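You operate a simulated robot arm through the tools that you are given. There is no shell and no other tool. Be economical: measure what you need, move in short steps, check, and stop when the job is done.

You are at the controls of a simulated two-armed robot. One attempt, no reset.

Task
Take the wide green band and leave it on the grey cupboard third shelf from the bottom. Take the tall standing pack and put it on the wide white table left front. Take the olive oil bottle and put it on the third shelf from the bottom of the low steel rack. Fetch the short white fibre pack and set it on top of the pink dessert glass. Close the grey cupboard upper door. Shut the finishing bench lower drawer. Fetch the pale narrow cover and set it on the finishing bench low shelf. Take the blue-collared black tuft and put it on top of the blue goblet. Put the black twine ball on the back strip of the fibre bench. Fetch the red-collared grey tuft and stand it on top of the brown wedges carton. Put the scrub brush labelled "M" from the open cabinet top on the white plate and the scrub brush marked "W" on the right end of the sink counter. Pull the drawer marked pegs open. Any order will do. Set down upright: tall standing pack, olive oil bottle, short white fibre pack, red-collared grey tuft.

Only the result counts: the job must be done as asked and must still hold three seconds after the hand-in. Knocking over, shifting, dropping, spilling or breaking anything else fails it. Lids that push on must go on centred and level and be pressed home; caps that screw on are set level and turned clockwise until they are tight.

Robot
Two 7-joint arms with two-finger grippers on one trunk, on a base that drives. Base frame: it is fixed to the floor where the robot stands at the start and does not move with it; the origin is under the middle of the robot, x ahead of it, y to its left, z up; the surface under the hand at the start is at about z = 780. Units: mm, degrees, N and s.
The left shoulder is at the start at [70, 139, 1230], the right one opposite. With the tool pointing down near the work surface each hand reaches from about 440 to 740 mm from the robot's upright axis, wherever it stands, measured 20 degrees to its own side. Places, roughly: back strip of the fibre bench (25x260 cm) [880, -60, 780]; black twine ball (7x7x6 cm) [-100, -4900, 1500]; blue goblet (10x9x13 cm) [-2500, -2900, 900]; blue-collared black tuft (2x2x7 cm) [800, -4100, 800]; drawer marked pegs [-1600, -1100, 400]; finishing bench low shelf [800, -4100, 100]; finishing bench lower drawer [600, -3200, 100]; grey cupboard third shelf [700, -2600, 1100]; grey cupboard upper door [300, -2400, 1800]; olive oil bottle [750, -1250, 750]; pale narrow cover (18x5x1 cm) [800, -3700, 800]; pink dessert glass (9x9x9 cm) [-1900, -1600, 800]; red-collared grey tuft (2x2x7 cm) [-1600, -1100, 800]; right end of the sink counter [-6000, -2700, 800]; scrub brush [-4750, -4750, 1000]; short white fibre pack (8x5x5 cm) [700, -1700, 1200]; tall standing pack (5x5x13 cm) [600, 100, 900]; third shelf of the low steel rack (23x66 cm) [760, -1800, 1160]; wedges carton [-1750, -1000, 750]; white plate (21x19x3 cm) [-4600, -4900, 900]; wide green band (7x7x4 cm) [600, -200, 800]; wide white table left front [-1500, -1100, 800]. Payload 3.43 kg a hand.
The tool frame of a hand sits at the grasp point between the pads (the TCP): z along the fingers, y along the line on which they close. The tips reach 30 mm beyond it. The gripper opens to 104 mm. The gripper's body begins 57 mm behind the TCP.
Orientation is that of the tool frame in the base frame, as [roll, pitch, yaw] about the fixed x, y, z axes, in that order (R = Rz(yaw) Ry(pitch) Rx(roll)). With the fingers straight down and closing along the base's y, the tool's x points along the base's -x, its y along +y and its z along -z.

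Tools
- The arms move only by the tool play_rows. It takes "left_steps", "right_steps" or both (then of equal length, played together; a hand with none holds still); each is a list of rows, each a list of 7 numbers: the shift along the base's x, y, z in mm, then the turn, a rotation vector about the base's x, y, z in degrees, then the closure, from 0 (fully open) to 1 (shut). In form: [[tx, ty, tz, wx, wy, wz, grip], ...]. A call has 1 to 8 rows; each row shifts and turns the commanded pose from where the row before left it. Rows are played at 5 a second. More than 50 mm and 8.6 degrees between two rows, or a gripper value outside its range, and nothing of the call is played. Where a pose cannot be reached the arm comes as near as it can. A force on the tool above 40 N (or 10 N above the force at the start of the call, whichever is more), or a blocked arm, ends the call early, and 0.2 s more pass. The fingers move at their own pace (about 45 mm/s each) and stop on an object; they squeeze with about 34 N. The grip force told is the motor's: it shows also when the fingers shut on nothing. Time passes only in rows, and 0.2 s behind the last, so rows that do not move let the fingers close. The reply holds the time, the measured pose of the TCP, the force on the tool along the base axes, the opening and the grip force, in the units named above and with some noise, with the torque about the TCP (base axes, N m) and any sound that the robot's microphone picked up.
- Cameras (640 x 400 px; columns grow to the right, rows downward): "scene" is now at [138.4, -3, 1454.8]; the picture's right is [-0.02, -1.00, 0.00], its down [-0.62, 0.01, -0.78] and it looks along [0.78, -0.02, -0.62] (base axes); focal length 272 px, centre (320, 200). "left" rides on the left gripper at [67, -18, -90] in its tool frame; the picture's right is [0.25, 0.97, 0.00], its down [-0.73, 0.19, -0.66] and it looks along [-0.64, 0.17, 0.75] (tool axes); focal length 218 px, centre (320, 200). "right" rides on the right gripper at [67, 18, -90] in its tool frame; the picture's right is [-0.25, 0.97, 0.00], its down [-0.73, -0.19, -0.66] and it looks along [-0.64, -0.17, 0.75] (tool axes); focal length 218 px, centre (320, 200). There is no depth. A picture from a camera that has moved, and an enlarged one, comes with that camera's place and axes in the base frame and with its lens.
- capture(camera): a new picture of that camera. The clock stands still meanwhile.
- slide_trunk(by): slides the trunk up (or, below 0, down) by that many mm; the arms and the scene camera ride with it, the base frame stays. It gives what a move gives, with no picture.
- drive_base(legs): drives the robot by 1 to 6 legs, each [ahead, left, turn to the left] in mm, mm and degrees, along the robot's own axes; the way and the turn of a leg run together, so that a leg with both is an arc; at most 1500 mm and 180 degrees a leg. The arms and the cameras ride along, it lands a little off, and it stops where it bumps. It gives what a move gives.
- turn_head(pan, tilt): turns the head with the scene camera to pan (to the left, within 86 degrees either way) and tilt (down, from -29 to 69), counted from straight ahead of the robot. It gives what a move gives.
- inspect(camera, box): a new picture of the part [left, top, right, bottom] of that camera's present view, enlarged. The clock stands still meanwhile.
- hand_in(): hands the job in; it is judged then, once.

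Go step by step. Nothing tells you exact positions but the pictures and the camera data: compare them with the known pose of the tool, close in by small moves and look again before you grip or let go. The budget is 556 turns and 352 pictures, counting those below and the enlarged ones. Unless the task says otherwise, let go and move clear before handing in, and close with one line.

The tools are called after "Request:" as name(argument=value, ...) on one line, values as JSON. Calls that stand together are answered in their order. play_rows: Moves the arms, as the interface text tells. Its arguments: {"type":"object","properties":{"left_steps":{"type":"array","items":{"type":"array","items":{"type":"number"}}},"right_steps":{"type":"array","items":{"type":"array","items":{"type":"number"}}}},"required":[]} The other tools are called the same way: slide_trunk (by) slides the trunk up or down; drive_base (legs) drives the base; turn_head (pan, tilt) turns the head that bears the scene camera; capture (camera) takes a picture; inspect (camera, box) takes an enlarged picture of a part of a camera's view; hand_in () hands the job in.

At the start:

```text
time_s: 0.0
left_tool_pos: [559.8, 253.5, 1119.1]
left_tcp_rot: [179.9, -0.1, -180.0]
left_force: [-0.1, 1.0, 0.3]
left_ft_torque: [0.04, 0.01, -0.02]
left_opening: 104.0
left_gripper_force: 0.1
right_tool_pos: [507.1, -262.2, 1012.8]
right_tcp_rot: [180.0, 0.0, 180.0]
right_force: [0.5, -1.5, 0.8]
right_ft_torque: [0.0, -0.02, 0.0]
right_opening: 103.8
right_gripper_force: 0.0
trunk travel left (down, up): [-725.0, 215.0]
robot x, y, heading: [-0.8, -0.9, 0.1]
head pan, tilt: [-1.2, 38.3]
```

scene: 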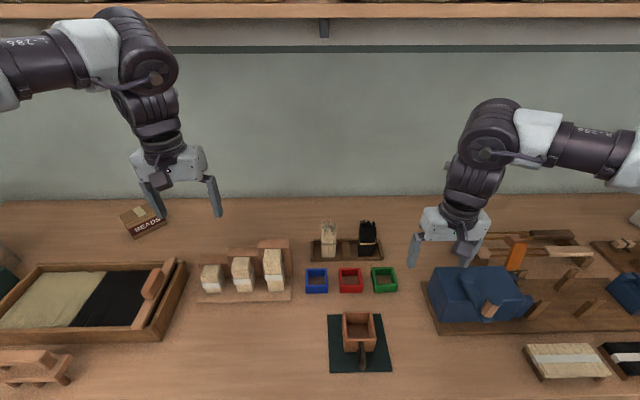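
right: 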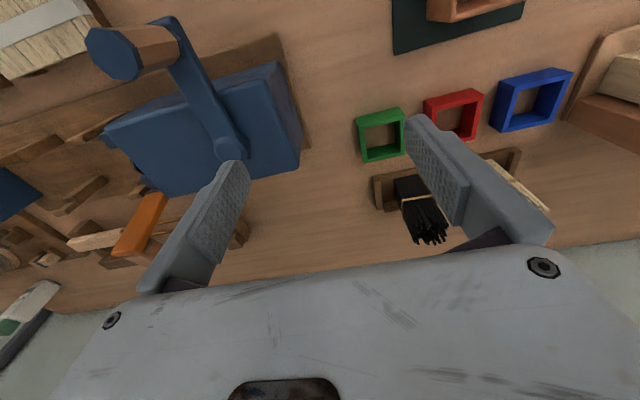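
left: 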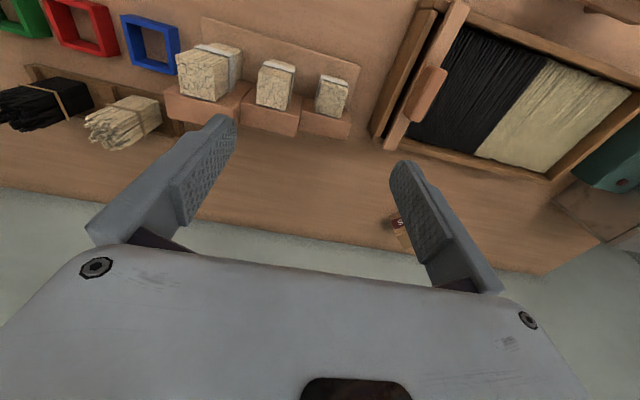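

The fibre bench is ahead, with the green band near [600,-198] and the tall pack near [585,108]. I'll look closer before moving.

Request:
inspect(camera="scene", box=[180, 200, 420, 350])

Request:
turn_head(pan=-60, tilt=20)

Request:
capture(camera="scene")

```text
2.67 times, centred on (300, 275) of scene
camera zoom: at [138.4, -3.0, 1454.8], right [-0.02, -1.0, 0.0], down [-0.62, 0.01, -0.78], along [0.78, -0.02, -0.62], focal length 725 px, centre (373, 0)
```

zoom: 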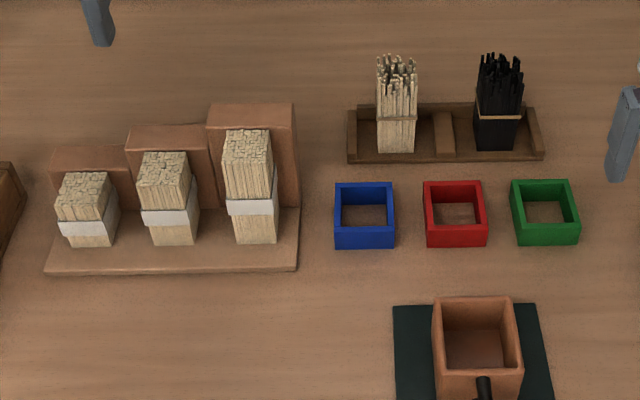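

```text
time_s: 1.3
left_tool_pos: [560.9, 253.6, 1119.5]
left_tcp_rot: [-179.9, -0.1, 180.0]
left_force: [0.3, 0.3, 0.5]
left_ft_torque: [0.02, 0.03, 0.0]
left_opening: 103.8
left_gripper_force: 0.1
right_tool_pos: [507.1, -263.0, 1012.6]
right_tcp_rot: [-180.0, 0.0, 180.0]
right_force: [0.6, 1.0, 0.6]
right_ft_torque: [-0.01, -0.02, -0.06]
right_opening: 103.9
right_gripper_force: 0.1
trunk travel left (down, up): [-725.0, 215.0]
robot x, y, heading: [-1.3, -2.2, 0.3]
head pan, tilt: [-60.0, 20.0]
```

```text
347 pictures are left
camera scene: at [99.0, -81.7, 1483.6], right [-0.87, -0.5, 0.0], down [-0.17, 0.3, -0.94], along [0.47, -0.81, -0.34], focal length 272 px, centre (320, 200)
```

scene: 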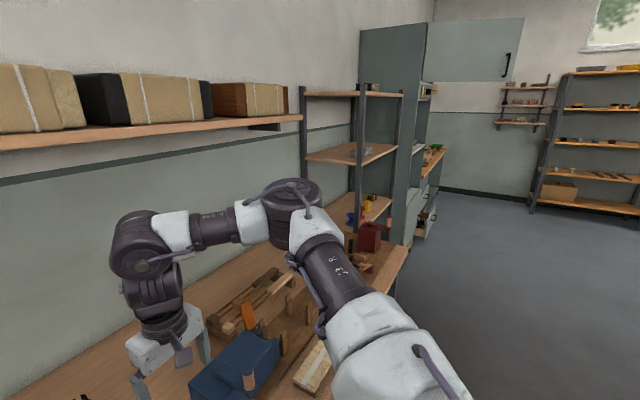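

I'm zooming in on the cupboard and rack area to see how shelves are shaped before I choose grips.

Request:
inspect(camera="scene", box=[290, 10, 450, 260])

Request:
inspect(camera="scene", box=[480, 40, 640, 240])

```text
1.60 times, centred on (370, 135) of scene
camera zoom: at [99.0, -81.7, 1483.6], right [-0.87, -0.5, 0.0], down [-0.17, 0.3, -0.94], along [0.47, -0.81, -0.34], focal length 435 px, centre (240, 304)
```

zoom: 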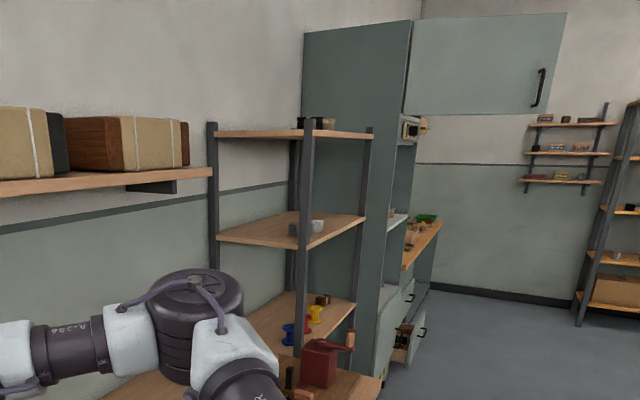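

```text
2.00 times, centred on (560, 140) of scene
camera zoom: at [99.0, -81.7, 1483.6], right [-0.87, -0.5, 0.0], down [-0.17, 0.3, -0.94], along [0.47, -0.81, -0.34], focal length 544 px, centre (-160, 320)
```

zoom: 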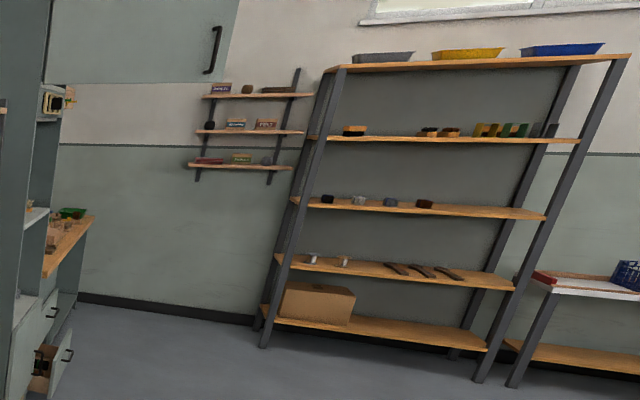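

I'll pre-position both hands: the left over the tall pack, fingers down. The right goes behind the green band, tilted 45° so that it can reach into the shelf later.

Request:
play_rows(left_steps=[[5, -25, -20, 0, 0, 0, 0.2], [5, -25, -20, 0, 0, 0, 0.2], [5, -25, -20, 0, 0, 0, 0.2], [5, -25, -20, 0, 0, 0, 0.2], [5, -25, -20, 0, 0, 0, 0.2], [4, -25, -19, 0, 0, 0, 0.2]], right_steps=[[2, 11, -15, 0, -7.5, 0, 0.15], [2, 11, -15, 0, -7.5, 0, 0.15], [2, 11, -15, 0, -7.5, 0, 0.15], [2, 11, -15, 0, -7.5, 0, 0.15], [2, 12, -15, 0, -7.5, 0, 0.15], [2, 12, -15, 0, -7.5, 0, 0.15]])

Request:
turn_head(pan=0, tilt=45)

Request:
capture(camera="scene")

Request:
capture(camera="right")

Request:
capture(camera="left")

```text
time_s: 2.7
left_tool_pos: [590.9, 102.7, 1000.1]
left_tcp_rot: [179.9, -0.1, 179.9]
left_force: [-0.6, -1.3, -0.1]
left_ft_torque: [0.03, 0.02, -0.01]
left_opening: 83.3
left_gripper_force: 0.0
right_tool_pos: [520.1, -195.9, 923.9]
right_tcp_rot: [179.8, 44.9, 179.8]
right_force: [-0.1, -0.2, 0.1]
right_ft_torque: [0.01, 0.0, -0.01]
right_opening: 88.5
right_gripper_force: 0.1
trunk travel left (down, up): [-725.0, 215.0]
robot x, y, heading: [1.9, 0.8, -0.2]
head pan, tilt: [-60.0, 20.0]
```

```text
time_s: 4.0
left_tool_pos: [591.2, 104.2, 1001.3]
left_tcp_rot: [180.0, -0.1, -180.0]
left_force: [0.1, 0.2, 1.0]
left_ft_torque: [0.0, 0.0, 0.02]
left_opening: 83.0
left_gripper_force: 0.1
right_tool_pos: [519.2, -195.8, 924.5]
right_tcp_rot: [-180.0, 45.0, -180.0]
right_force: [-0.5, -0.5, 0.3]
right_ft_torque: [-0.01, -0.02, 0.02]
right_opening: 88.4
right_gripper_force: 0.1
trunk travel left (down, up): [-725.0, 215.0]
robot x, y, heading: [1.7, 0.0, -0.1]
head pan, tilt: [0.0, 45.0]
```

```text
344 pictures are left
camera scene: at [133.5, -1.1, 1445.0], right [0.0, -1.0, 0.0], down [-0.71, 0.0, -0.71], along [0.71, 0.0, -0.71], focal length 272 px, centre (320, 200)
```

scene: 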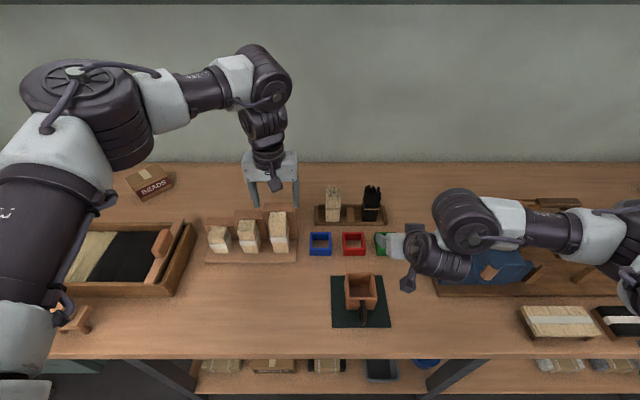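

```text
343 pictures are left
camera right: at [409.3, -177.4, 939.1], right [0.18, 0.97, 0.18], down [0.05, -0.19, 0.98], along [0.98, -0.17, -0.09], focal length 218 px, centre (320, 200)
```

right: 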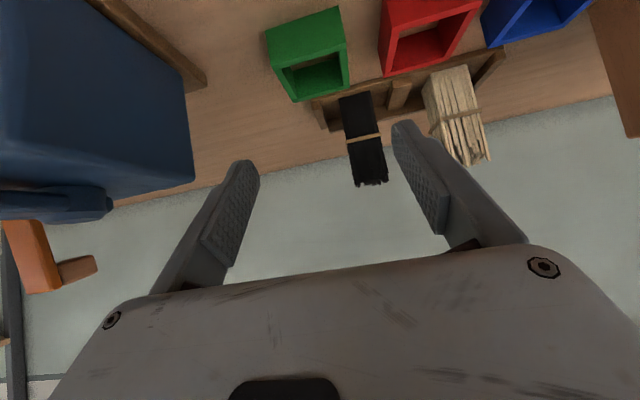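

```text
342 pictures are left
camera left: at [523.3, 86.2, 1090.8], right [-0.25, 0.97, 0.0], down [0.73, 0.19, 0.66], along [0.63, 0.17, -0.75], focal length 218 px, centre (320, 200)
```

left: 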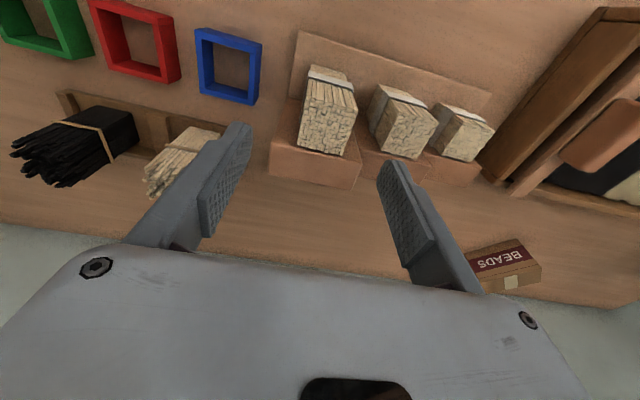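

I'm zooming to fix the pack and band positions.

Request:
inspect(camera="scene", box=[190, 180, 430, 330])

Request:
inspect(camera="left", box=[200, 20, 440, 170])

Request:
inspect(camera="right", box=[200, 0, 440, 150])

```text
2.67 times, centred on (310, 255) of scene
camera zoom: at [133.5, -1.1, 1445.0], right [0.0, -1.0, 0.0], down [-0.71, 0.0, -0.71], along [0.71, 0.0, -0.71], focal length 725 px, centre (347, 53)
```

zoom: 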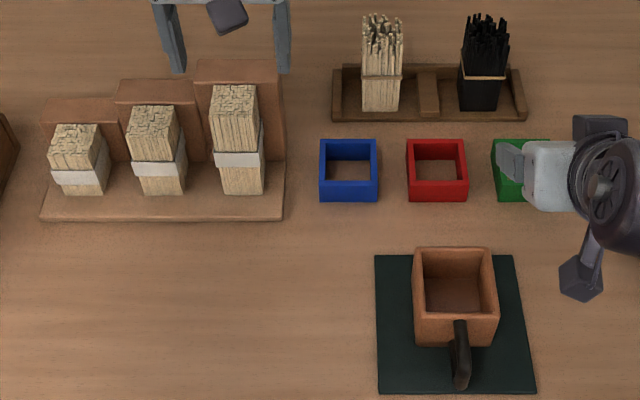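

```text
2.67 times, centred on (320, 95) of left
camera zoom: at [523.3, 86.2, 1090.8], right [-0.25, 0.97, 0.0], down [0.73, 0.19, 0.66], along [0.63, 0.17, -0.75], focal length 582 px, centre (320, 480)
```

zoom: 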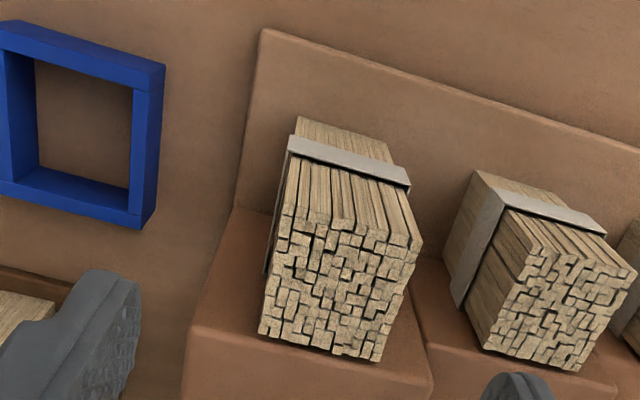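

```text
2.67 times, centred on (320, 75) of right
camera zoom: at [409.3, -177.4, 939.1], right [0.18, 0.97, 0.18], down [0.05, -0.19, 0.98], along [0.98, -0.17, -0.09], focal length 582 px, centre (320, 533)
```

zoom: 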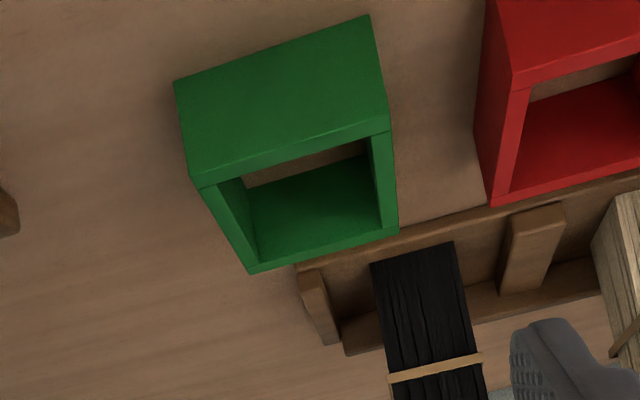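

The pack is at about (590,107) and the green band at (588,-193). I'm moving both hands in.

Request:
play_rows(left_steps=[[0, 1, -28, 0, 0, 0, 0.2], [0, 1, -28, 0, 0, 0, 0.2], [0, 1, -28, 0, 0, 0, 0.2], [0, 0, -27, 0, 0, 0, 0.2]], right_steps=[[0, 1, -45, 0, 0, 0, 0.15], [21, 1, -21, 0, 0, 0, 0.15], [21, 0, -21, 0, 0, 0, 0.15], [22, 0, -22, 0, 0, 0, 0.15]])

Request:
capture(camera="right")

Request:
capture(camera="left")

Request:
inspect(camera="scene", box=[190, 180, 430, 330])

```text
time_s: 5.0
left_tool_pos: [590.5, 105.9, 887.7]
left_tcp_rot: [-180.0, -0.1, -179.9]
left_force: [0.4, 0.2, 0.3]
left_ft_torque: [-0.01, 0.03, 0.01]
left_opening: 83.1
left_gripper_force: 0.0
right_tool_pos: [584.1, -194.9, 813.5]
right_tcp_rot: [180.0, 45.0, 179.9]
right_force: [0.0, 0.3, -0.6]
right_ft_torque: [0.0, -0.02, 0.0]
right_opening: 88.5
right_gripper_force: 0.0
trunk travel left (down, up): [-725.0, 215.0]
robot x, y, heading: [-2.6, 1.1, 0.1]
head pan, tilt: [0.0, 45.0]
```

```text
338 pictures are left
camera right: at [473.8, -175.4, 829.3], right [0.18, 0.97, 0.18], down [0.05, -0.19, 0.98], along [0.98, -0.17, -0.08], focal length 218 px, centre (320, 200)
```

right: 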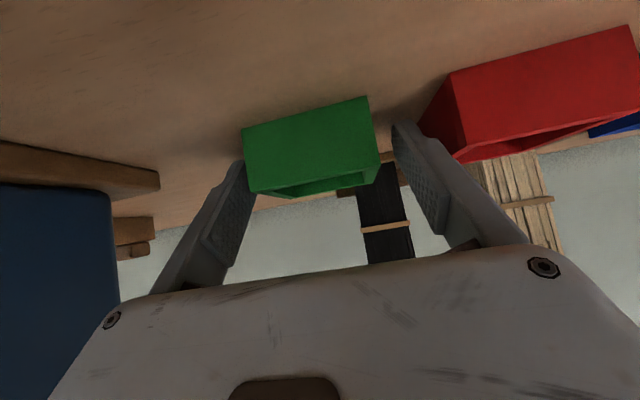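

```text
337 pictures are left
camera left: at [523.3, 88.6, 977.9], right [-0.25, 0.97, 0.0], down [0.73, 0.19, 0.66], along [0.63, 0.17, -0.76], focal length 218 px, centre (320, 200)
```

left: 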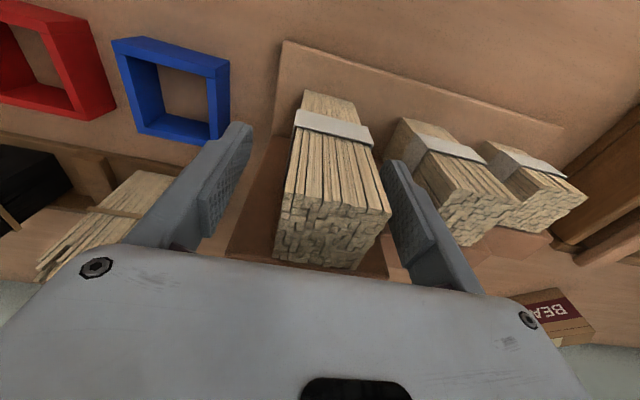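

```text
2.67 times, centred on (310, 255) of scene
camera zoom: at [134.4, -1.3, 1445.0], right [0.0, -1.0, 0.0], down [-0.71, 0.0, -0.71], along [0.71, 0.0, -0.71], focal length 725 px, centre (347, 53)
```

zoom: 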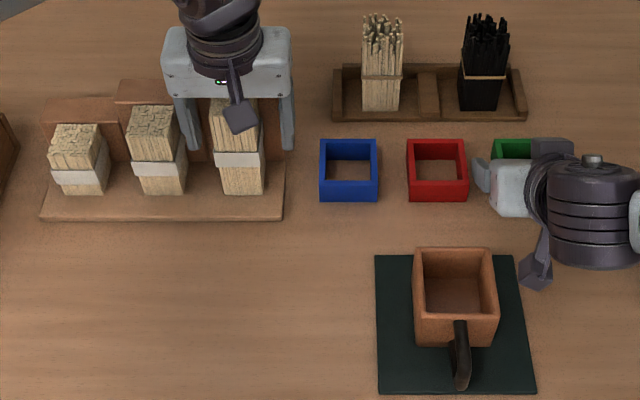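

The left pack sits 3 mm toward +y, and the band centre is about (602,-192). I'm nudging both and closing.

Request:
play_rows(left_steps=[[0, 3, 0, 0, 0, 0, 0.2], [0, 0, 0, 0, 0, 0, 0.5], [0, 0, 0, 0, 0, 0, 0.9], [0, 0, 0, 0, 0, 0, 0.9], [0, 0, 0, 0, 0, 0, 0.9]], right_steps=[[12, 2, -1, 0, 0, 0, 0.15], [0, 0, 0, 0, 0, 0, 0.4], [0, 0, 0, 0, 0, 0, 0.9], [0, 0, 0, 0, 0, 0, 0.9], [0, 0, 0, 0, 0, 0, 0.9]])

Request:
capture(camera="right")

Request:
capture(camera="left")

```text
time_s: 6.2
left_tool_pos: [588.3, 109.4, 889.2]
left_tcp_rot: [179.9, -0.1, -180.0]
left_force: [-1.7, 0.1, -0.8]
left_ft_torque: [-0.04, 0.01, -0.03]
left_opening: 44.2
left_gripper_force: 34.4
right_tool_pos: [595.5, -191.0, 812.9]
right_tcp_rot: [-180.0, 45.1, 179.8]
right_force: [0.0, -0.7, 0.1]
right_ft_torque: [0.01, -0.02, -0.04]
right_opening: 60.4
right_gripper_force: 34.0
trunk travel left (down, up): [-725.0, 215.0]
robot x, y, heading: [1.5, -1.7, 0.2]
head pan, tilt: [0.0, 45.0]
```

```text
335 pictures are left
camera right: at [485.0, -173.1, 828.8], right [0.18, 0.97, 0.18], down [0.05, -0.19, 0.98], along [0.98, -0.17, -0.08], focal length 218 px, centre (320, 200)
```

right: 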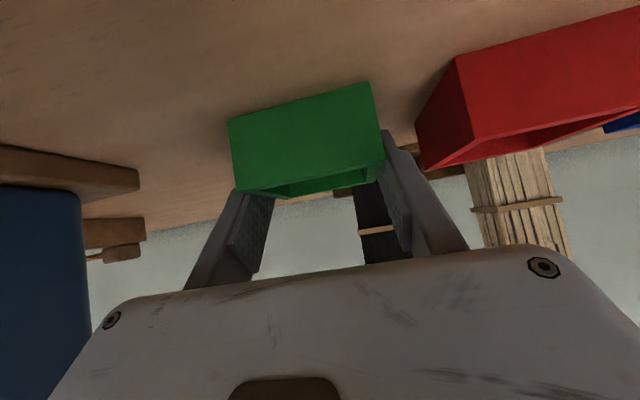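

```text
334 pictures are left
camera left: at [522.8, 91.9, 978.8], right [-0.25, 0.97, 0.0], down [0.73, 0.19, 0.66], along [0.63, 0.17, -0.75], focal length 218 px, centre (320, 200)
```

left: 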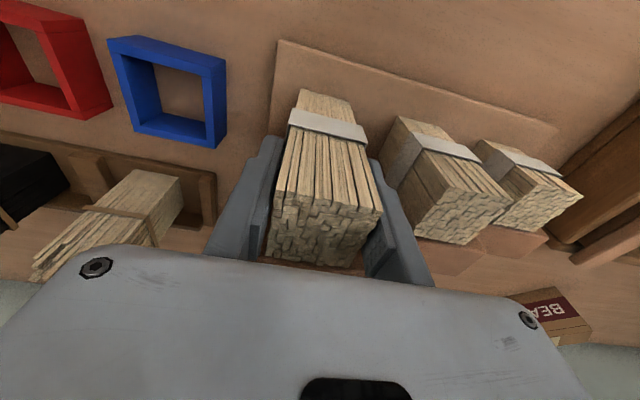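

Both are held. I'm lifting and then drawing the hands in.

Request:
play_rows(left_steps=[[0, 0, 30, 0, 0, 0, 0.9], [0, 0, 40, 0, 0, 0, 0.9], [0, 0, 40, 0, 0, 0, 0.9], [0, 0, 40, 0, 0, 0, 0.9], [-30, 10, 20, 0, 0, 0, 0.9], [-40, 10, 20, 0, 0, 0, 0.9], [-40, 10, 0, 0, 0, 0, 0.9]], right_steps=[[0, 0, 30, 0, 0, 0, 0.9], [0, 0, 40, 0, 0, 0, 0.9], [0, 0, 40, 0, 0, 0, 0.9], [0, 0, 40, 0, 0, 0, 0.9], [-30, -10, 40, 0, 0, 0, 0.9], [-30, -10, 40, 0, 0, 0, 0.9], [-30, -10, 40, 0, 0, 0, 0.9]])

Request:
capture(camera="scene")

```text
refused: row 5 steps farther than a row can; nothing moved
```

```text
333 pictures are left
camera scene: at [133.5, -1.3, 1445.0], right [0.0, -1.0, 0.0], down [-0.71, 0.0, -0.71], along [0.71, 0.0, -0.71], focal length 272 px, centre (320, 200)
```

scene: 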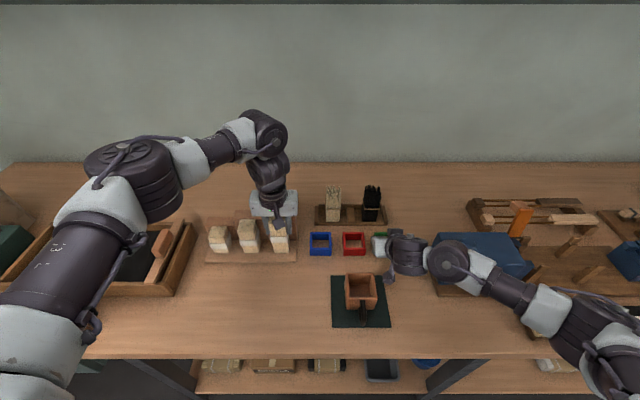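

Request:
play_rows(left_steps=[[0, 0, 30, 0, 0, 0, 0.9], [0, 0, 40, 0, 0, 0, 0.9], [0, 0, 40, 0, 0, 0, 0.9], [0, 0, 40, 0, 0, 0, 0.9], [-30, 10, 20, 0, 0, 0, 0.9], [-40, 10, 20, 0, 0, 0, 0.9], [-40, 10, 0, 0, 0, 0, 0.9]], right_steps=[[0, 0, 30, 0, 0, 0, 0.9], [0, 0, 40, 0, 0, 0, 0.9], [0, 0, 40, 0, 0, 0, 0.9], [0, 0, 40, 0, 0, 0, 0.9], [-25, -10, 40, 0, 0, 0, 0.9], [-25, -10, 40, 0, 0, 0, 0.9], [-25, -10, 40, 0, 0, 0, 0.9]])

Request:
capture(camera="scene")

```text
time_s: 7.8
left_tool_pos: [477.1, 138.9, 1080.2]
left_tcp_rot: [180.0, 0.1, -180.0]
left_force: [-0.6, 0.2, -1.3]
left_ft_torque: [-0.01, -0.02, -0.01]
left_opening: 44.3
left_gripper_force: 34.2
right_tool_pos: [528.2, -232.0, 1082.0]
right_tcp_rot: [179.8, 44.9, 180.0]
right_force: [0.0, 0.4, -0.4]
right_ft_torque: [-0.01, -0.01, 0.01]
right_opening: 60.4
right_gripper_force: 34.4
right hand out of reach, approached as far as the arm can: row 7
trunk travel left (down, up): [-725.0, 215.0]
robot x, y, heading: [-1.3, 0.7, 0.2]
head pan, tilt: [0.0, 45.0]
```

```text
332 pictures are left
camera scene: at [130.4, -2.1, 1445.2], right [0.0, -1.0, 0.0], down [-0.71, 0.0, -0.71], along [0.71, 0.0, -0.71], focal length 272 px, centre (320, 200)
```

scene: 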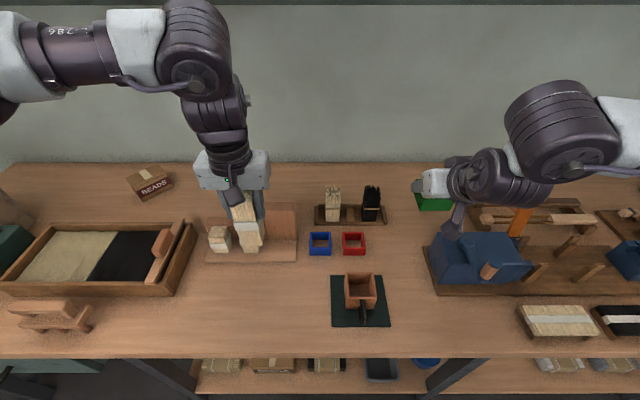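

Both objects are up. I'll back off, then look right and left along the corridor before strafing to the cupboard.

Request:
drive_base(legs=[[-450, 0, 0]])

Request:
turn_head(pan=-75, tilt=20)

Request:
capture(camera="scene")

```text
time_s: 10.5
left_tool_pos: [29.6, 139.4, 1078.3]
left_tcp_rot: [180.0, -0.1, 179.9]
left_force: [-0.1, -0.2, -1.1]
left_ft_torque: [-0.02, 0.01, 0.0]
left_opening: 44.4
left_gripper_force: 33.7
right_tool_pos: [82.2, -231.5, 1080.9]
right_tcp_rot: [179.9, 44.9, 179.9]
right_force: [0.2, 0.5, 0.2]
right_ft_torque: [-0.01, 0.01, -0.01]
right_opening: 60.2
right_gripper_force: 34.0
trunk travel left (down, up): [-725.0, 215.0]
robot x, y, heading: [-452.3, -0.0, -0.3]
head pan, tilt: [0.0, 45.0]
```

```text
time_s: 12.0
left_tool_pos: [29.5, 139.3, 1078.8]
left_tcp_rot: [179.9, -0.1, 179.9]
left_force: [0.5, 0.6, -0.4]
left_ft_torque: [0.0, -0.02, 0.02]
left_opening: 44.4
left_gripper_force: 34.0
right_tool_pos: [82.1, -231.5, 1081.4]
right_tcp_rot: [179.9, 44.9, 179.9]
right_force: [0.0, 0.4, -0.5]
right_ft_torque: [0.0, 0.03, 0.01]
right_opening: 60.7
right_gripper_force: 34.2
trunk travel left (down, up): [-725.0, 215.0]
robot x, y, heading: [-448.6, 0.3, -0.2]
head pan, tilt: [-75.0, 20.0]
```

```text
331 pictures are left
camera scene: at [-374.1, -90.5, 1483.6], right [-0.97, -0.26, 0.0], down [-0.09, 0.33, -0.94], along [0.24, -0.91, -0.34], focal length 272 px, centre (320, 200)
```

scene: 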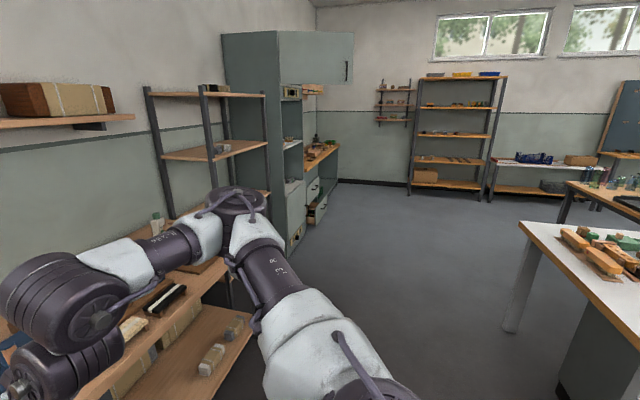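

The corridor is clear: the white table's edge lies at x≈-1250. I'm strafing right to face the cupboard.

Request:
drive_base(legs=[[0, -1250, 0], [-50, -1300, 0]])

Request:
turn_head(pan=0, tilt=15)

Request:
capture(camera="scene")

```text
time_s: 24.5
left_tool_pos: [-37.3, -2432.2, 1079.4]
left_tcp_rot: [180.0, -0.1, 179.5]
left_force: [0.3, -0.5, -1.1]
left_ft_torque: [0.01, -0.01, 0.0]
left_opening: 44.3
left_gripper_force: 34.0
right_tool_pos: [12.6, -2804.1, 1081.8]
right_tcp_rot: [179.9, 44.9, 179.7]
right_force: [-0.5, -0.5, 0.3]
right_ft_torque: [0.0, 0.01, 0.0]
right_opening: 60.4
right_gripper_force: 34.0
trunk travel left (down, up): [-725.0, 215.0]
robot x, y, heading: [-516.4, -2569.6, -0.4]
head pan, tilt: [-75.0, 20.0]
```

```text
time_s: 26.0
left_tool_pos: [-36.2, -2433.0, 1079.3]
left_tcp_rot: [-180.0, -0.1, 179.6]
left_force: [0.0, 0.1, -0.9]
left_ft_torque: [0.01, 0.03, 0.0]
left_opening: 44.2
left_gripper_force: 34.0
right_tool_pos: [12.0, -2803.6, 1081.5]
right_tcp_rot: [179.9, 44.9, 179.7]
right_force: [-0.7, 0.0, 0.2]
right_ft_torque: [0.01, -0.02, -0.04]
right_opening: 60.2
right_gripper_force: 34.2
trunk travel left (down, up): [-725.0, 215.0]
robot x, y, heading: [-519.1, -2571.9, -0.4]
head pan, tilt: [0.0, 15.0]
```

```text
330 pictures are left
camera scene: at [-372.1, -2570.4, 1491.8], right [-0.01, -1.0, 0.0], down [-0.26, 0.0, -0.97], along [0.97, -0.01, -0.26], focal length 272 px, centre (320, 200)
```

scene: 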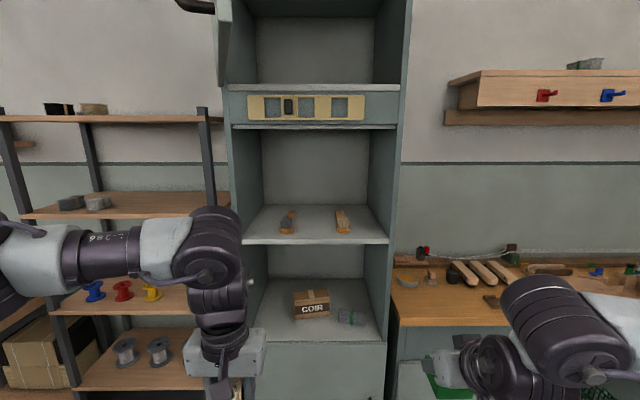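

The third shelf, with the two brushes, sits near z≈1110, and there's free space at front middle. I'm checking the door's geometry overhead before approaching.

Request:
inspect(camera="scene", box=[220, 180, 400, 350])

Request:
turn_head(pan=15, tilt=-25)

Request:
capture(camera="scene")

```text
2.35 times, centred on (310, 265) of scene
camera zoom: at [-372.1, -2570.4, 1491.8], right [-0.01, -1.0, 0.0], down [-0.26, 0.0, -0.97], along [0.97, -0.01, -0.26], focal length 639 px, centre (344, 47)
```

zoom: 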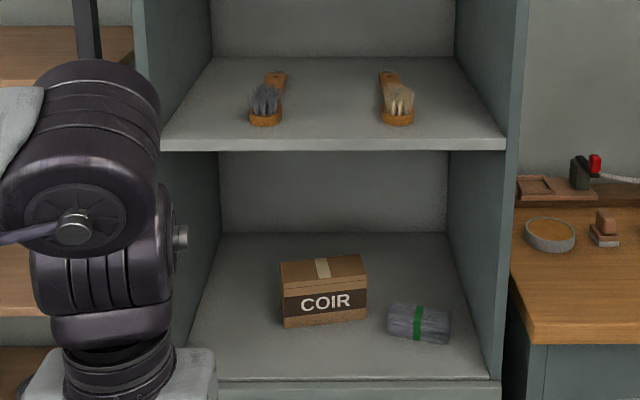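

```text
time_s: 27.0
left_tool_pos: [-37.3, -2431.5, 1078.9]
left_tcp_rot: [-180.0, -0.2, 179.6]
left_force: [0.8, 0.6, -0.6]
left_ft_torque: [-0.02, 0.01, -0.03]
left_opening: 44.0
left_gripper_force: 33.8
right_tool_pos: [12.4, -2802.7, 1082.2]
right_tcp_rot: [179.9, 44.9, 179.7]
right_force: [-0.3, -0.6, -1.0]
right_ft_torque: [0.03, 0.03, -0.03]
right_opening: 60.3
right_gripper_force: 34.4
trunk travel left (down, up): [-725.0, 215.0]
robot x, y, heading: [-514.5, -2564.1, -0.4]
head pan, tilt: [15.0, -25.0]
```

```text
328 pictures are left
camera scene: at [-396.6, -2551.8, 1551.6], right [0.25, -0.97, 0.0], down [0.41, 0.11, -0.91], along [0.88, 0.23, 0.42], focal length 272 px, centre (320, 200)
```

scene: 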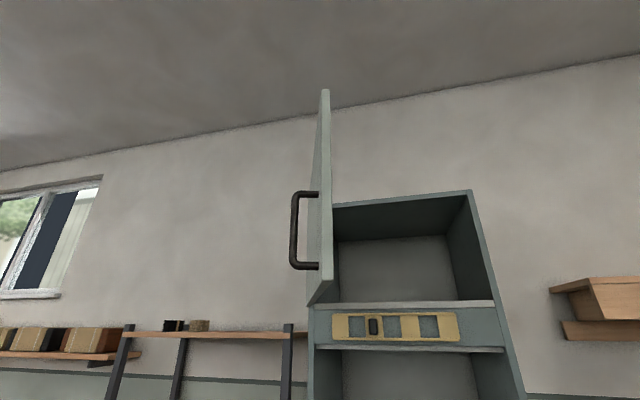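

The door is open about 90° at y≈-2395, with its bottom at z≈1600. I'm raising the band hand, then driving closer while keeping the left hand clear of the cupboard front.

Request:
play_rows(right_steps=[[0, 15, 40, 0, 0, 0, 0.9], [0, 15, 40, 0, 0, 0, 0.9], [0, 15, 40, 0, 0, 0, 0.9], [0, 15, 30, 0, 0, 0, 0.9]])

Request:
drive_base(legs=[[365, 60, 0]])

Request:
turn_head(pan=0, tilt=25)

Request:
capture(camera="scene")

Request:
capture(camera="right")

```text
time_s: 28.0
left_tool_pos: [-36.9, -2430.2, 1079.3]
left_tcp_rot: [-179.9, 0.0, 179.5]
left_force: [0.0, -0.3, -1.1]
left_ft_torque: [0.0, 0.02, -0.01]
left_opening: 44.4
left_gripper_force: 34.8
right_tool_pos: [26.6, -2752.8, 1235.3]
right_tcp_rot: [179.9, 44.8, 179.9]
right_force: [0.2, 0.1, 0.7]
right_ft_torque: [0.01, 0.0, -0.02]
right_opening: 60.2
right_gripper_force: 34.4
right hand out of reach, approached as far as the arm can: row 1, 2, 4
trunk travel left (down, up): [-725.0, 215.0]
robot x, y, heading: [-521.0, -2569.5, -0.2]
head pan, tilt: [15.0, -25.0]
```

```text
time_s: 30.4
left_tool_pos: [323.2, -2373.7, 1079.0]
left_tcp_rot: [-180.0, -0.1, 179.7]
left_force: [0.6, 0.6, -0.6]
left_ft_torque: [0.0, -0.02, -0.02]
left_opening: 44.2
left_gripper_force: 34.5
right_tool_pos: [386.6, -2697.0, 1234.2]
right_tcp_rot: [179.8, 44.8, -180.0]
right_force: [0.4, 0.2, -0.6]
right_ft_torque: [0.03, 0.0, -0.02]
right_opening: 60.5
right_gripper_force: 33.8
trunk travel left (down, up): [-725.0, 215.0]
robot x, y, heading: [-157.2, -2508.1, -0.3]
head pan, tilt: [15.0, -25.0]
```

```text
time_s: 31.6
left_tool_pos: [323.8, -2373.6, 1078.4]
left_tcp_rot: [180.0, -0.2, 179.8]
left_force: [-1.4, 0.3, -1.3]
left_ft_torque: [0.0, 0.01, -0.03]
left_opening: 44.1
left_gripper_force: 33.9
right_tool_pos: [388.4, -2697.1, 1234.6]
right_tcp_rot: [179.9, 44.8, 180.0]
right_force: [-0.1, 0.1, -0.1]
right_ft_torque: [-0.01, 0.01, 0.01]
right_opening: 60.1
right_gripper_force: 33.6
trunk travel left (down, up): [-725.0, 215.0]
robot x, y, heading: [-159.5, -2508.0, -0.5]
head pan, tilt: [0.0, 25.0]
```

```text
327 pictures are left
camera scene: at [-12.8, -2512.4, 1475.6], right [-0.01, -1.0, 0.0], down [-0.42, 0.0, -0.91], along [0.91, -0.01, -0.42], focal length 272 px, centre (320, 200)
```

scene: 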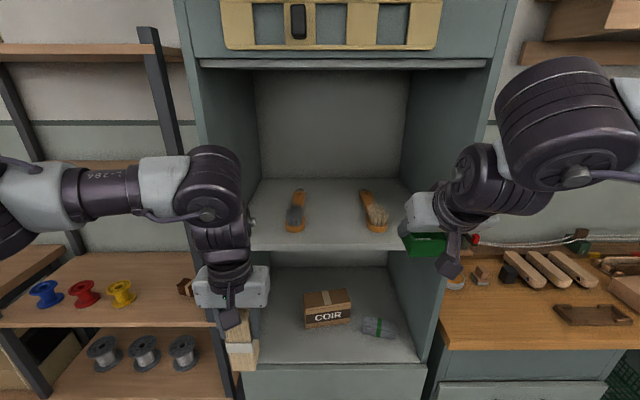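

```text
326 pictures are left
camera right: at [278.6, -2679.3, 1249.3], right [0.18, 0.97, 0.18], down [0.05, -0.19, 0.98], along [0.98, -0.16, -0.09], focal length 218 px, centre (320, 200)
```

right: 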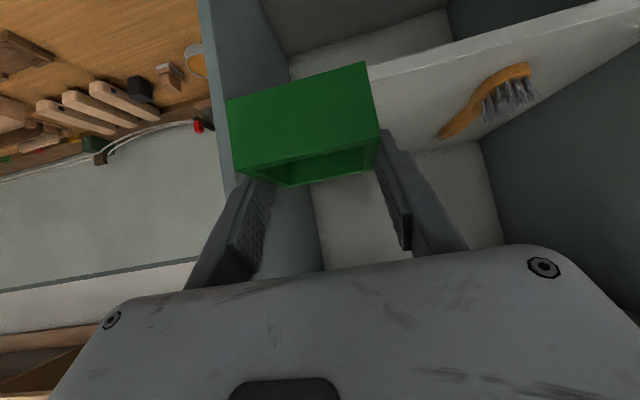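

The shelf top is at z≈1123 with its front at x≈495, and the gap between the brushes is centred at y≈-2560. I'm moving the band in above the shelf.

Request:
play_rows(right_steps=[[0, 46, 0, 0, 0, 0, 0.9], [0, 46, 0, 0, 0, 0, 0.9], [0, 45, 0, 0, 0, 0, 0.9], [42, 0, 0, 0, 0, 0, 0.9], [42, 0, 0, 0, 0, 0, 0.9], [42, 0, 0, 0, 0, 0, 0.9], [42, 0, 0, 0, 0, 0, 0.9]])

Request:
capture(camera="right")

Request:
capture(camera="scene")

```text
time_s: 33.2
left_tool_pos: [325.1, -2371.4, 1078.1]
left_tcp_rot: [-180.0, -0.2, 179.7]
left_force: [0.3, 0.0, -2.4]
left_ft_torque: [-0.02, 0.0, 0.01]
left_opening: 44.4
left_gripper_force: 34.2
right_tool_pos: [605.2, -2576.8, 1251.2]
right_tcp_rot: [-180.0, 44.7, -179.8]
right_force: [-0.1, -0.3, -0.4]
right_ft_torque: [0.02, 0.04, -0.03]
right_opening: 60.6
right_gripper_force: 34.2
right hand out of reach, approached as far as the arm can: row 1, 2, 3
trunk travel left (down, up): [-725.0, 215.0]
robot x, y, heading: [-155.1, -2511.1, -0.4]
head pan, tilt: [0.0, 25.0]
```

```text
325 pictures are left
camera right: at [495.1, -2559.3, 1266.8], right [0.18, 0.97, 0.18], down [0.06, -0.19, 0.98], along [0.98, -0.16, -0.09], focal length 218 px, centre (320, 200)
```

right: 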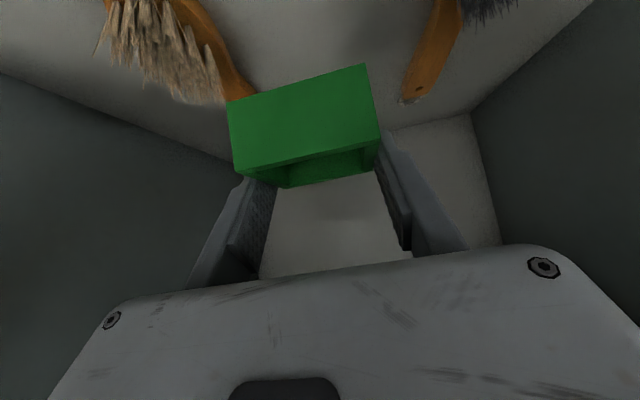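

```text
324 pictures are left
camera scene: at [-10.5, -2510.8, 1475.3], right [-0.01, -1.0, 0.0], down [-0.42, 0.0, -0.91], along [0.91, -0.01, -0.42], focal length 272 px, centre (320, 200)
```

scene: 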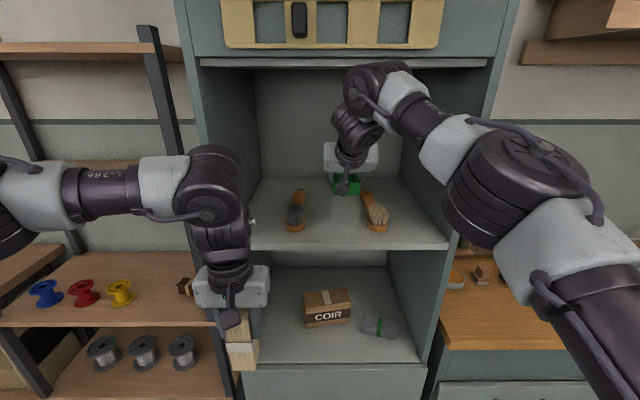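

I'm shifting to the gap centre, then lowering toward the shelf.

Request:
play_rows(right_steps=[[-25, 8, 0, 0, 0, 0, 0.9], [-30, 7, 0, 0, 0, 0, 0.9], [0, 0, -40, 0, 0, 0, 0.9], [0, 0, -40, 0, 0, 0, 0.9]])

Request:
capture(camera="right")

Request:
inspect(camera="scene", box=[240, 130, 420, 260])

```text
time_s: 34.2
left_tool_pos: [325.1, -2374.7, 1078.0]
left_tcp_rot: [180.0, -0.2, 179.7]
left_force: [0.4, 0.2, -1.1]
left_ft_torque: [0.03, 0.0, -0.03]
left_opening: 44.2
left_gripper_force: 33.9
right_tool_pos: [550.7, -2565.5, 1169.9]
right_tcp_rot: [179.8, 44.8, 179.9]
right_force: [1.2, -0.6, -1.0]
right_ft_torque: [-0.01, 0.0, 0.01]
right_opening: 60.2
right_gripper_force: 33.8
trunk travel left (down, up): [-725.0, 215.0]
robot x, y, heading: [-157.8, -2512.8, -0.3]
head pan, tilt: [0.0, 25.0]
```

```text
323 pictures are left
camera right: at [440.3, -2547.8, 1186.6], right [0.18, 0.97, 0.18], down [0.06, -0.19, 0.98], along [0.98, -0.17, -0.09], focal length 218 px, centre (320, 200)
```

right: 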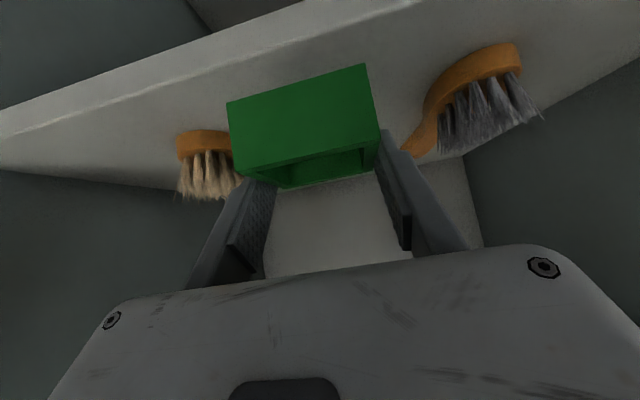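

```text
3.08 times, centred on (330, 195) of scene
camera zoom: at [-10.2, -2513.4, 1475.3], right [-0.01, -1.0, 0.0], down [-0.42, 0.0, -0.91], along [0.91, -0.01, -0.42], focal length 836 px, centre (289, 215)
```

zoom: 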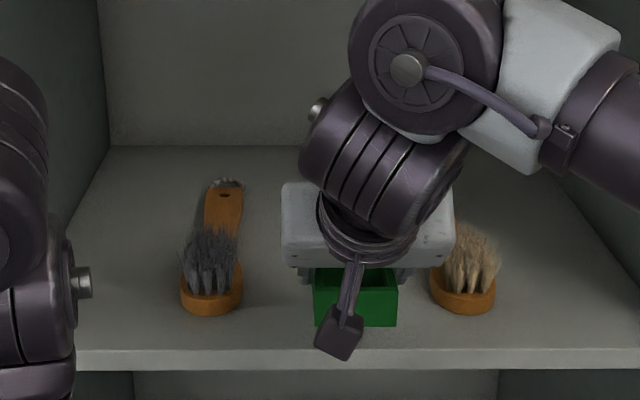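

I'm shifting 18 mm away from the right brush and lowering in small steps to contact.

Request:
play_rows(right_steps=[[0, 18, 0, 0, 0, 0, 0.9], [0, 0, -5, 0, 0, 0, 0.9], [0, 0, -4, 0, 0, 0, 0.9], [0, 0, -3, 0, 0, 0, 0.9], [0, 0, 0, 0, 0, 0, 0.9]])

Request:
capture(camera="right")

Request:
inspect(camera="scene", box=[270, 170, 390, 250])

```text
time_s: 35.4
left_tool_pos: [323.4, -2374.4, 1077.4]
left_tcp_rot: [180.0, 0.0, 179.7]
left_force: [-0.5, -1.2, -0.4]
left_ft_torque: [0.01, -0.04, 0.0]
left_opening: 44.0
left_gripper_force: 34.2
right_tool_pos: [546.7, -2547.3, 1158.7]
right_tcp_rot: [179.8, 44.8, -179.9]
right_force: [-0.2, -0.6, 0.4]
right_ft_torque: [-0.01, 0.02, 0.01]
right_opening: 60.3
right_gripper_force: 34.2
trunk travel left (down, up): [-725.0, 215.0]
robot x, y, heading: [-153.8, -2511.5, -0.2]
head pan, tilt: [0.0, 25.0]
```

```text
321 pictures are left
camera right: at [438.2, -2528.8, 1175.2], right [0.18, 0.97, 0.18], down [0.05, -0.19, 0.98], along [0.98, -0.16, -0.09], focal length 218 px, centre (320, 200)
```

right: 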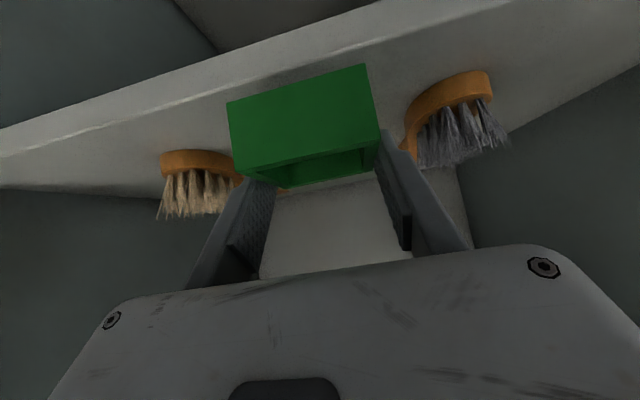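

```text
5.00 times, centred on (330, 210) of scene
camera zoom: at [-12.4, -2512.7, 1475.5], right [-0.01, -1.0, 0.0], down [-0.42, 0.0, -0.91], along [0.91, -0.01, -0.42], focal length 1359 px, centre (270, 150)
```

zoom: 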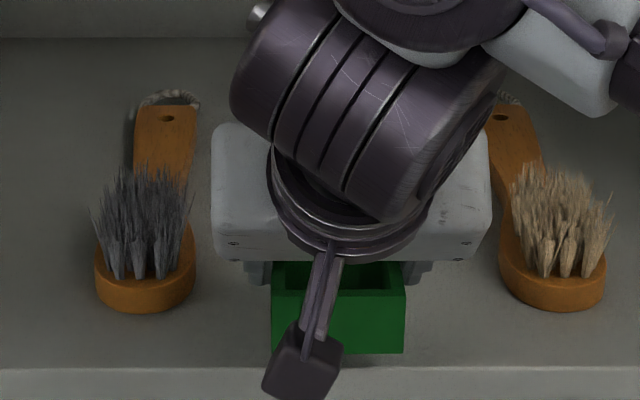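

I'll move 25 mm deeper for margin and continue lowering to contact.

Request:
play_rows(right_steps=[[25, 0, 1, 0, 0, 0, 0.9], [0, 0, -3, 0, 0, 0, 0.9], [0, 0, -3, 0, 0, 0, 0.9], [0, 0, 0, 0, 0, 0, 0.9]])

Request:
inspect(camera="scene", box=[270, 170, 390, 250])

```text
time_s: 36.4
left_tool_pos: [322.9, -2373.7, 1079.0]
left_tcp_rot: [-179.9, -0.1, 179.6]
left_force: [0.8, -0.3, -1.3]
left_ft_torque: [-0.03, 0.05, 0.0]
left_opening: 44.3
left_gripper_force: 34.5
right_tool_pos: [574.8, -2547.2, 1153.6]
right_tcp_rot: [179.9, 44.8, 179.9]
right_force: [0.4, -0.4, -0.3]
right_ft_torque: [0.04, 0.0, 0.0]
right_opening: 60.6
right_gripper_force: 33.6
trunk travel left (down, up): [-725.0, 215.0]
robot x, y, heading: [-159.4, -2507.0, -0.1]
head pan, tilt: [0.0, 25.0]
```

```text
5.00 times, centred on (330, 210) of scene
camera zoom: at [-12.0, -2512.1, 1475.5], right [-0.01, -1.0, 0.0], down [-0.42, 0.0, -0.91], along [0.91, -0.01, -0.42], focal length 1359 px, centre (270, 150)
```

zoom: 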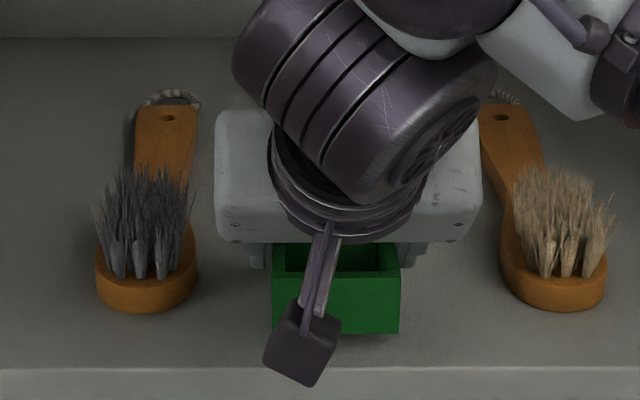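

No contact yet, so I'm lowering further.

Request:
play_rows(right_steps=[[0, 0, -3, 0, 0, 0, 0.9], [0, 0, -3, 0, 0, 0, 0.9], [0, 0, 0, 0, 0, 0, 0.9]])

Request:
inspect(camera="scene", box=[270, 170, 390, 250])

```text
time_s: 37.2
left_tool_pos: [322.4, -2374.0, 1078.4]
left_tcp_rot: [-180.0, -0.2, 179.6]
left_force: [-0.3, 0.0, -1.7]
left_ft_torque: [0.0, -0.01, -0.01]
left_opening: 44.1
left_gripper_force: 33.6
right_tool_pos: [574.0, -2548.2, 1149.1]
right_tcp_rot: [179.8, 44.8, 180.0]
right_force: [-0.5, -0.1, 0.3]
right_ft_torque: [0.02, -0.06, -0.01]
right_opening: 60.6
right_gripper_force: 33.3
trunk travel left (down, up): [-725.0, 215.0]
robot x, y, heading: [-159.2, -2509.6, -0.3]
head pan, tilt: [0.0, 25.0]
```

```text
5.00 times, centred on (330, 210) of scene
camera zoom: at [-12.8, -2512.4, 1475.6], right [-0.01, -1.0, 0.0], down [-0.42, 0.0, -0.91], along [0.91, -0.01, -0.42], focal length 1359 px, centre (270, 150)
```

zoom: 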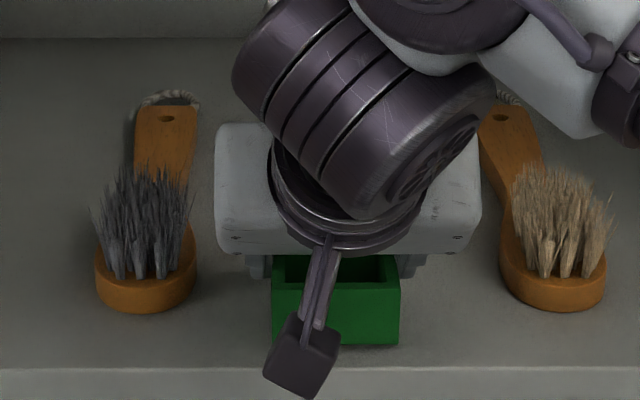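

Request:
play_rows(right_steps=[[0, 0, -3, 0, 0, 0, 0.9], [0, 0, -3, 0, 0, 0, 0.9], [0, 0, -3, 0, 0, 0, 0.9], [0, 0, 0, 0, 0, 0, 0.9]])

Request:
inspect(camera="scene", box=[270, 170, 390, 250])

Request:
capture(camera="right")

```text
time_s: 38.2
left_tool_pos: [323.7, -2374.5, 1078.8]
left_tcp_rot: [179.9, 0.0, 179.7]
left_force: [0.2, -0.2, -0.8]
left_ft_torque: [0.03, -0.03, 0.0]
left_opening: 44.3
left_gripper_force: 34.4
right_tool_pos: [572.6, -2546.4, 1141.6]
right_tcp_rot: [179.8, 45.0, 180.0]
right_force: [3.3, -1.3, 10.0]
right_ft_torque: [-0.15, 0.13, 0.05]
right_opening: 60.5
right_gripper_force: 34.4
trunk travel left (down, up): [-725.0, 215.0]
robot x, y, heading: [-157.1, -2510.5, -0.2]
head pan, tilt: [0.0, 25.0]
```

```text
5.00 times, centred on (330, 210) of scene
camera zoom: at [-13.6, -2512.4, 1475.8], right [-0.01, -1.0, 0.0], down [-0.42, 0.0, -0.91], along [0.91, -0.01, -0.42], focal length 1359 px, centre (270, 150)
```

zoom: 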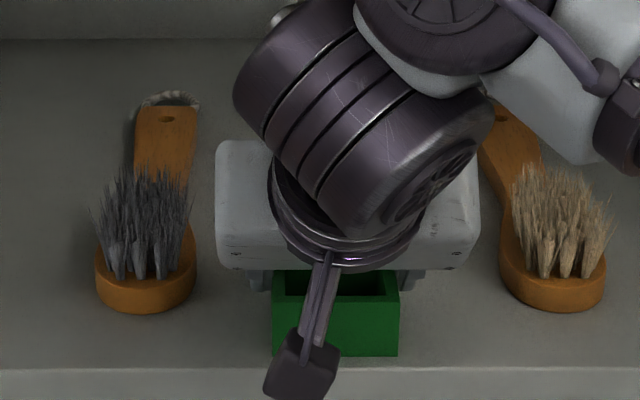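

```text
316 pictures are left
camera right: at [462.9, -2529.0, 1156.8], right [0.18, 0.97, 0.18], down [0.05, -0.19, 0.98], along [0.98, -0.17, -0.08], focal length 218 px, centre (320, 200)
```

right: 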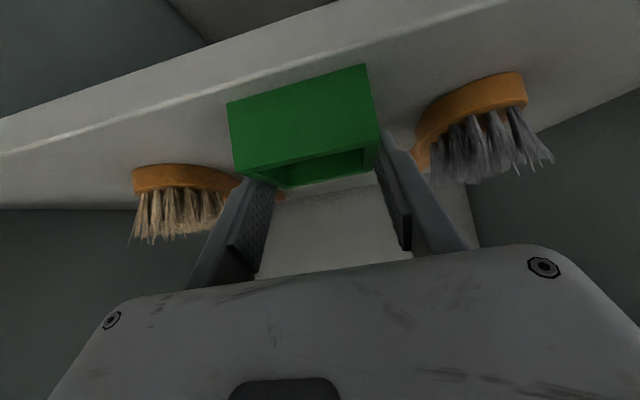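

Contact: the shelf is at z≈1108. I'll ease it 25 mm deeper, set it down and let go a little.

Request:
play_rows(right_steps=[[0, 0, 4, 0, 0, 0, 0.9], [25, 0, 0, 0, 0, 0, 0.9], [0, 0, -3, 0, 0, 0, 0.9], [0, 0, -1, 0, 0, 0, 0.9], [0, 0, 0, 0, 0, 0, 0.3], [0, 0, 0, 0, 0, 0, 0.28], [0, 0, 0, 0, 0, 0, 0.28]])

Request:
capture(camera="right")

```text
time_s: 39.8
left_tool_pos: [323.1, -2374.5, 1079.0]
left_tcp_rot: [179.9, -0.1, 179.7]
left_force: [0.1, 0.3, -0.6]
left_ft_torque: [0.03, -0.01, -0.06]
left_opening: 44.5
left_gripper_force: 34.3
right_tool_pos: [598.9, -2546.3, 1139.2]
right_tcp_rot: [179.9, 44.8, -179.9]
right_force: [-0.2, 0.0, 0.3]
right_ft_torque: [0.0, 0.03, 0.0]
right_opening: 74.8
right_gripper_force: 0.0
trunk travel left (down, up): [-725.0, 215.0]
robot x, y, heading: [-158.7, -2511.0, -0.3]
head pan, tilt: [0.0, 25.0]
```

```text
315 pictures are left
camera right: at [488.7, -2528.6, 1155.2], right [0.18, 0.97, 0.18], down [0.06, -0.19, 0.98], along [0.98, -0.16, -0.09], focal length 218 px, centre (320, 200)
```

right: 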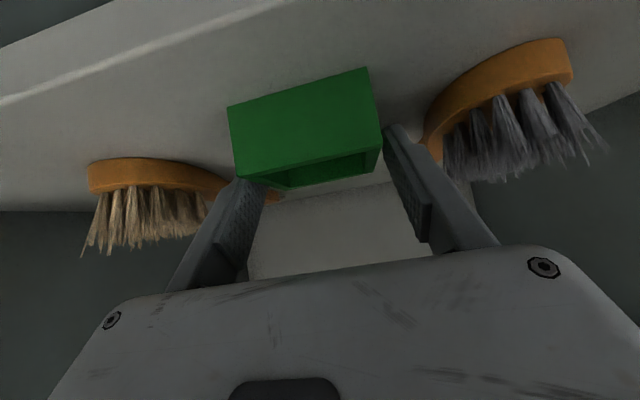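

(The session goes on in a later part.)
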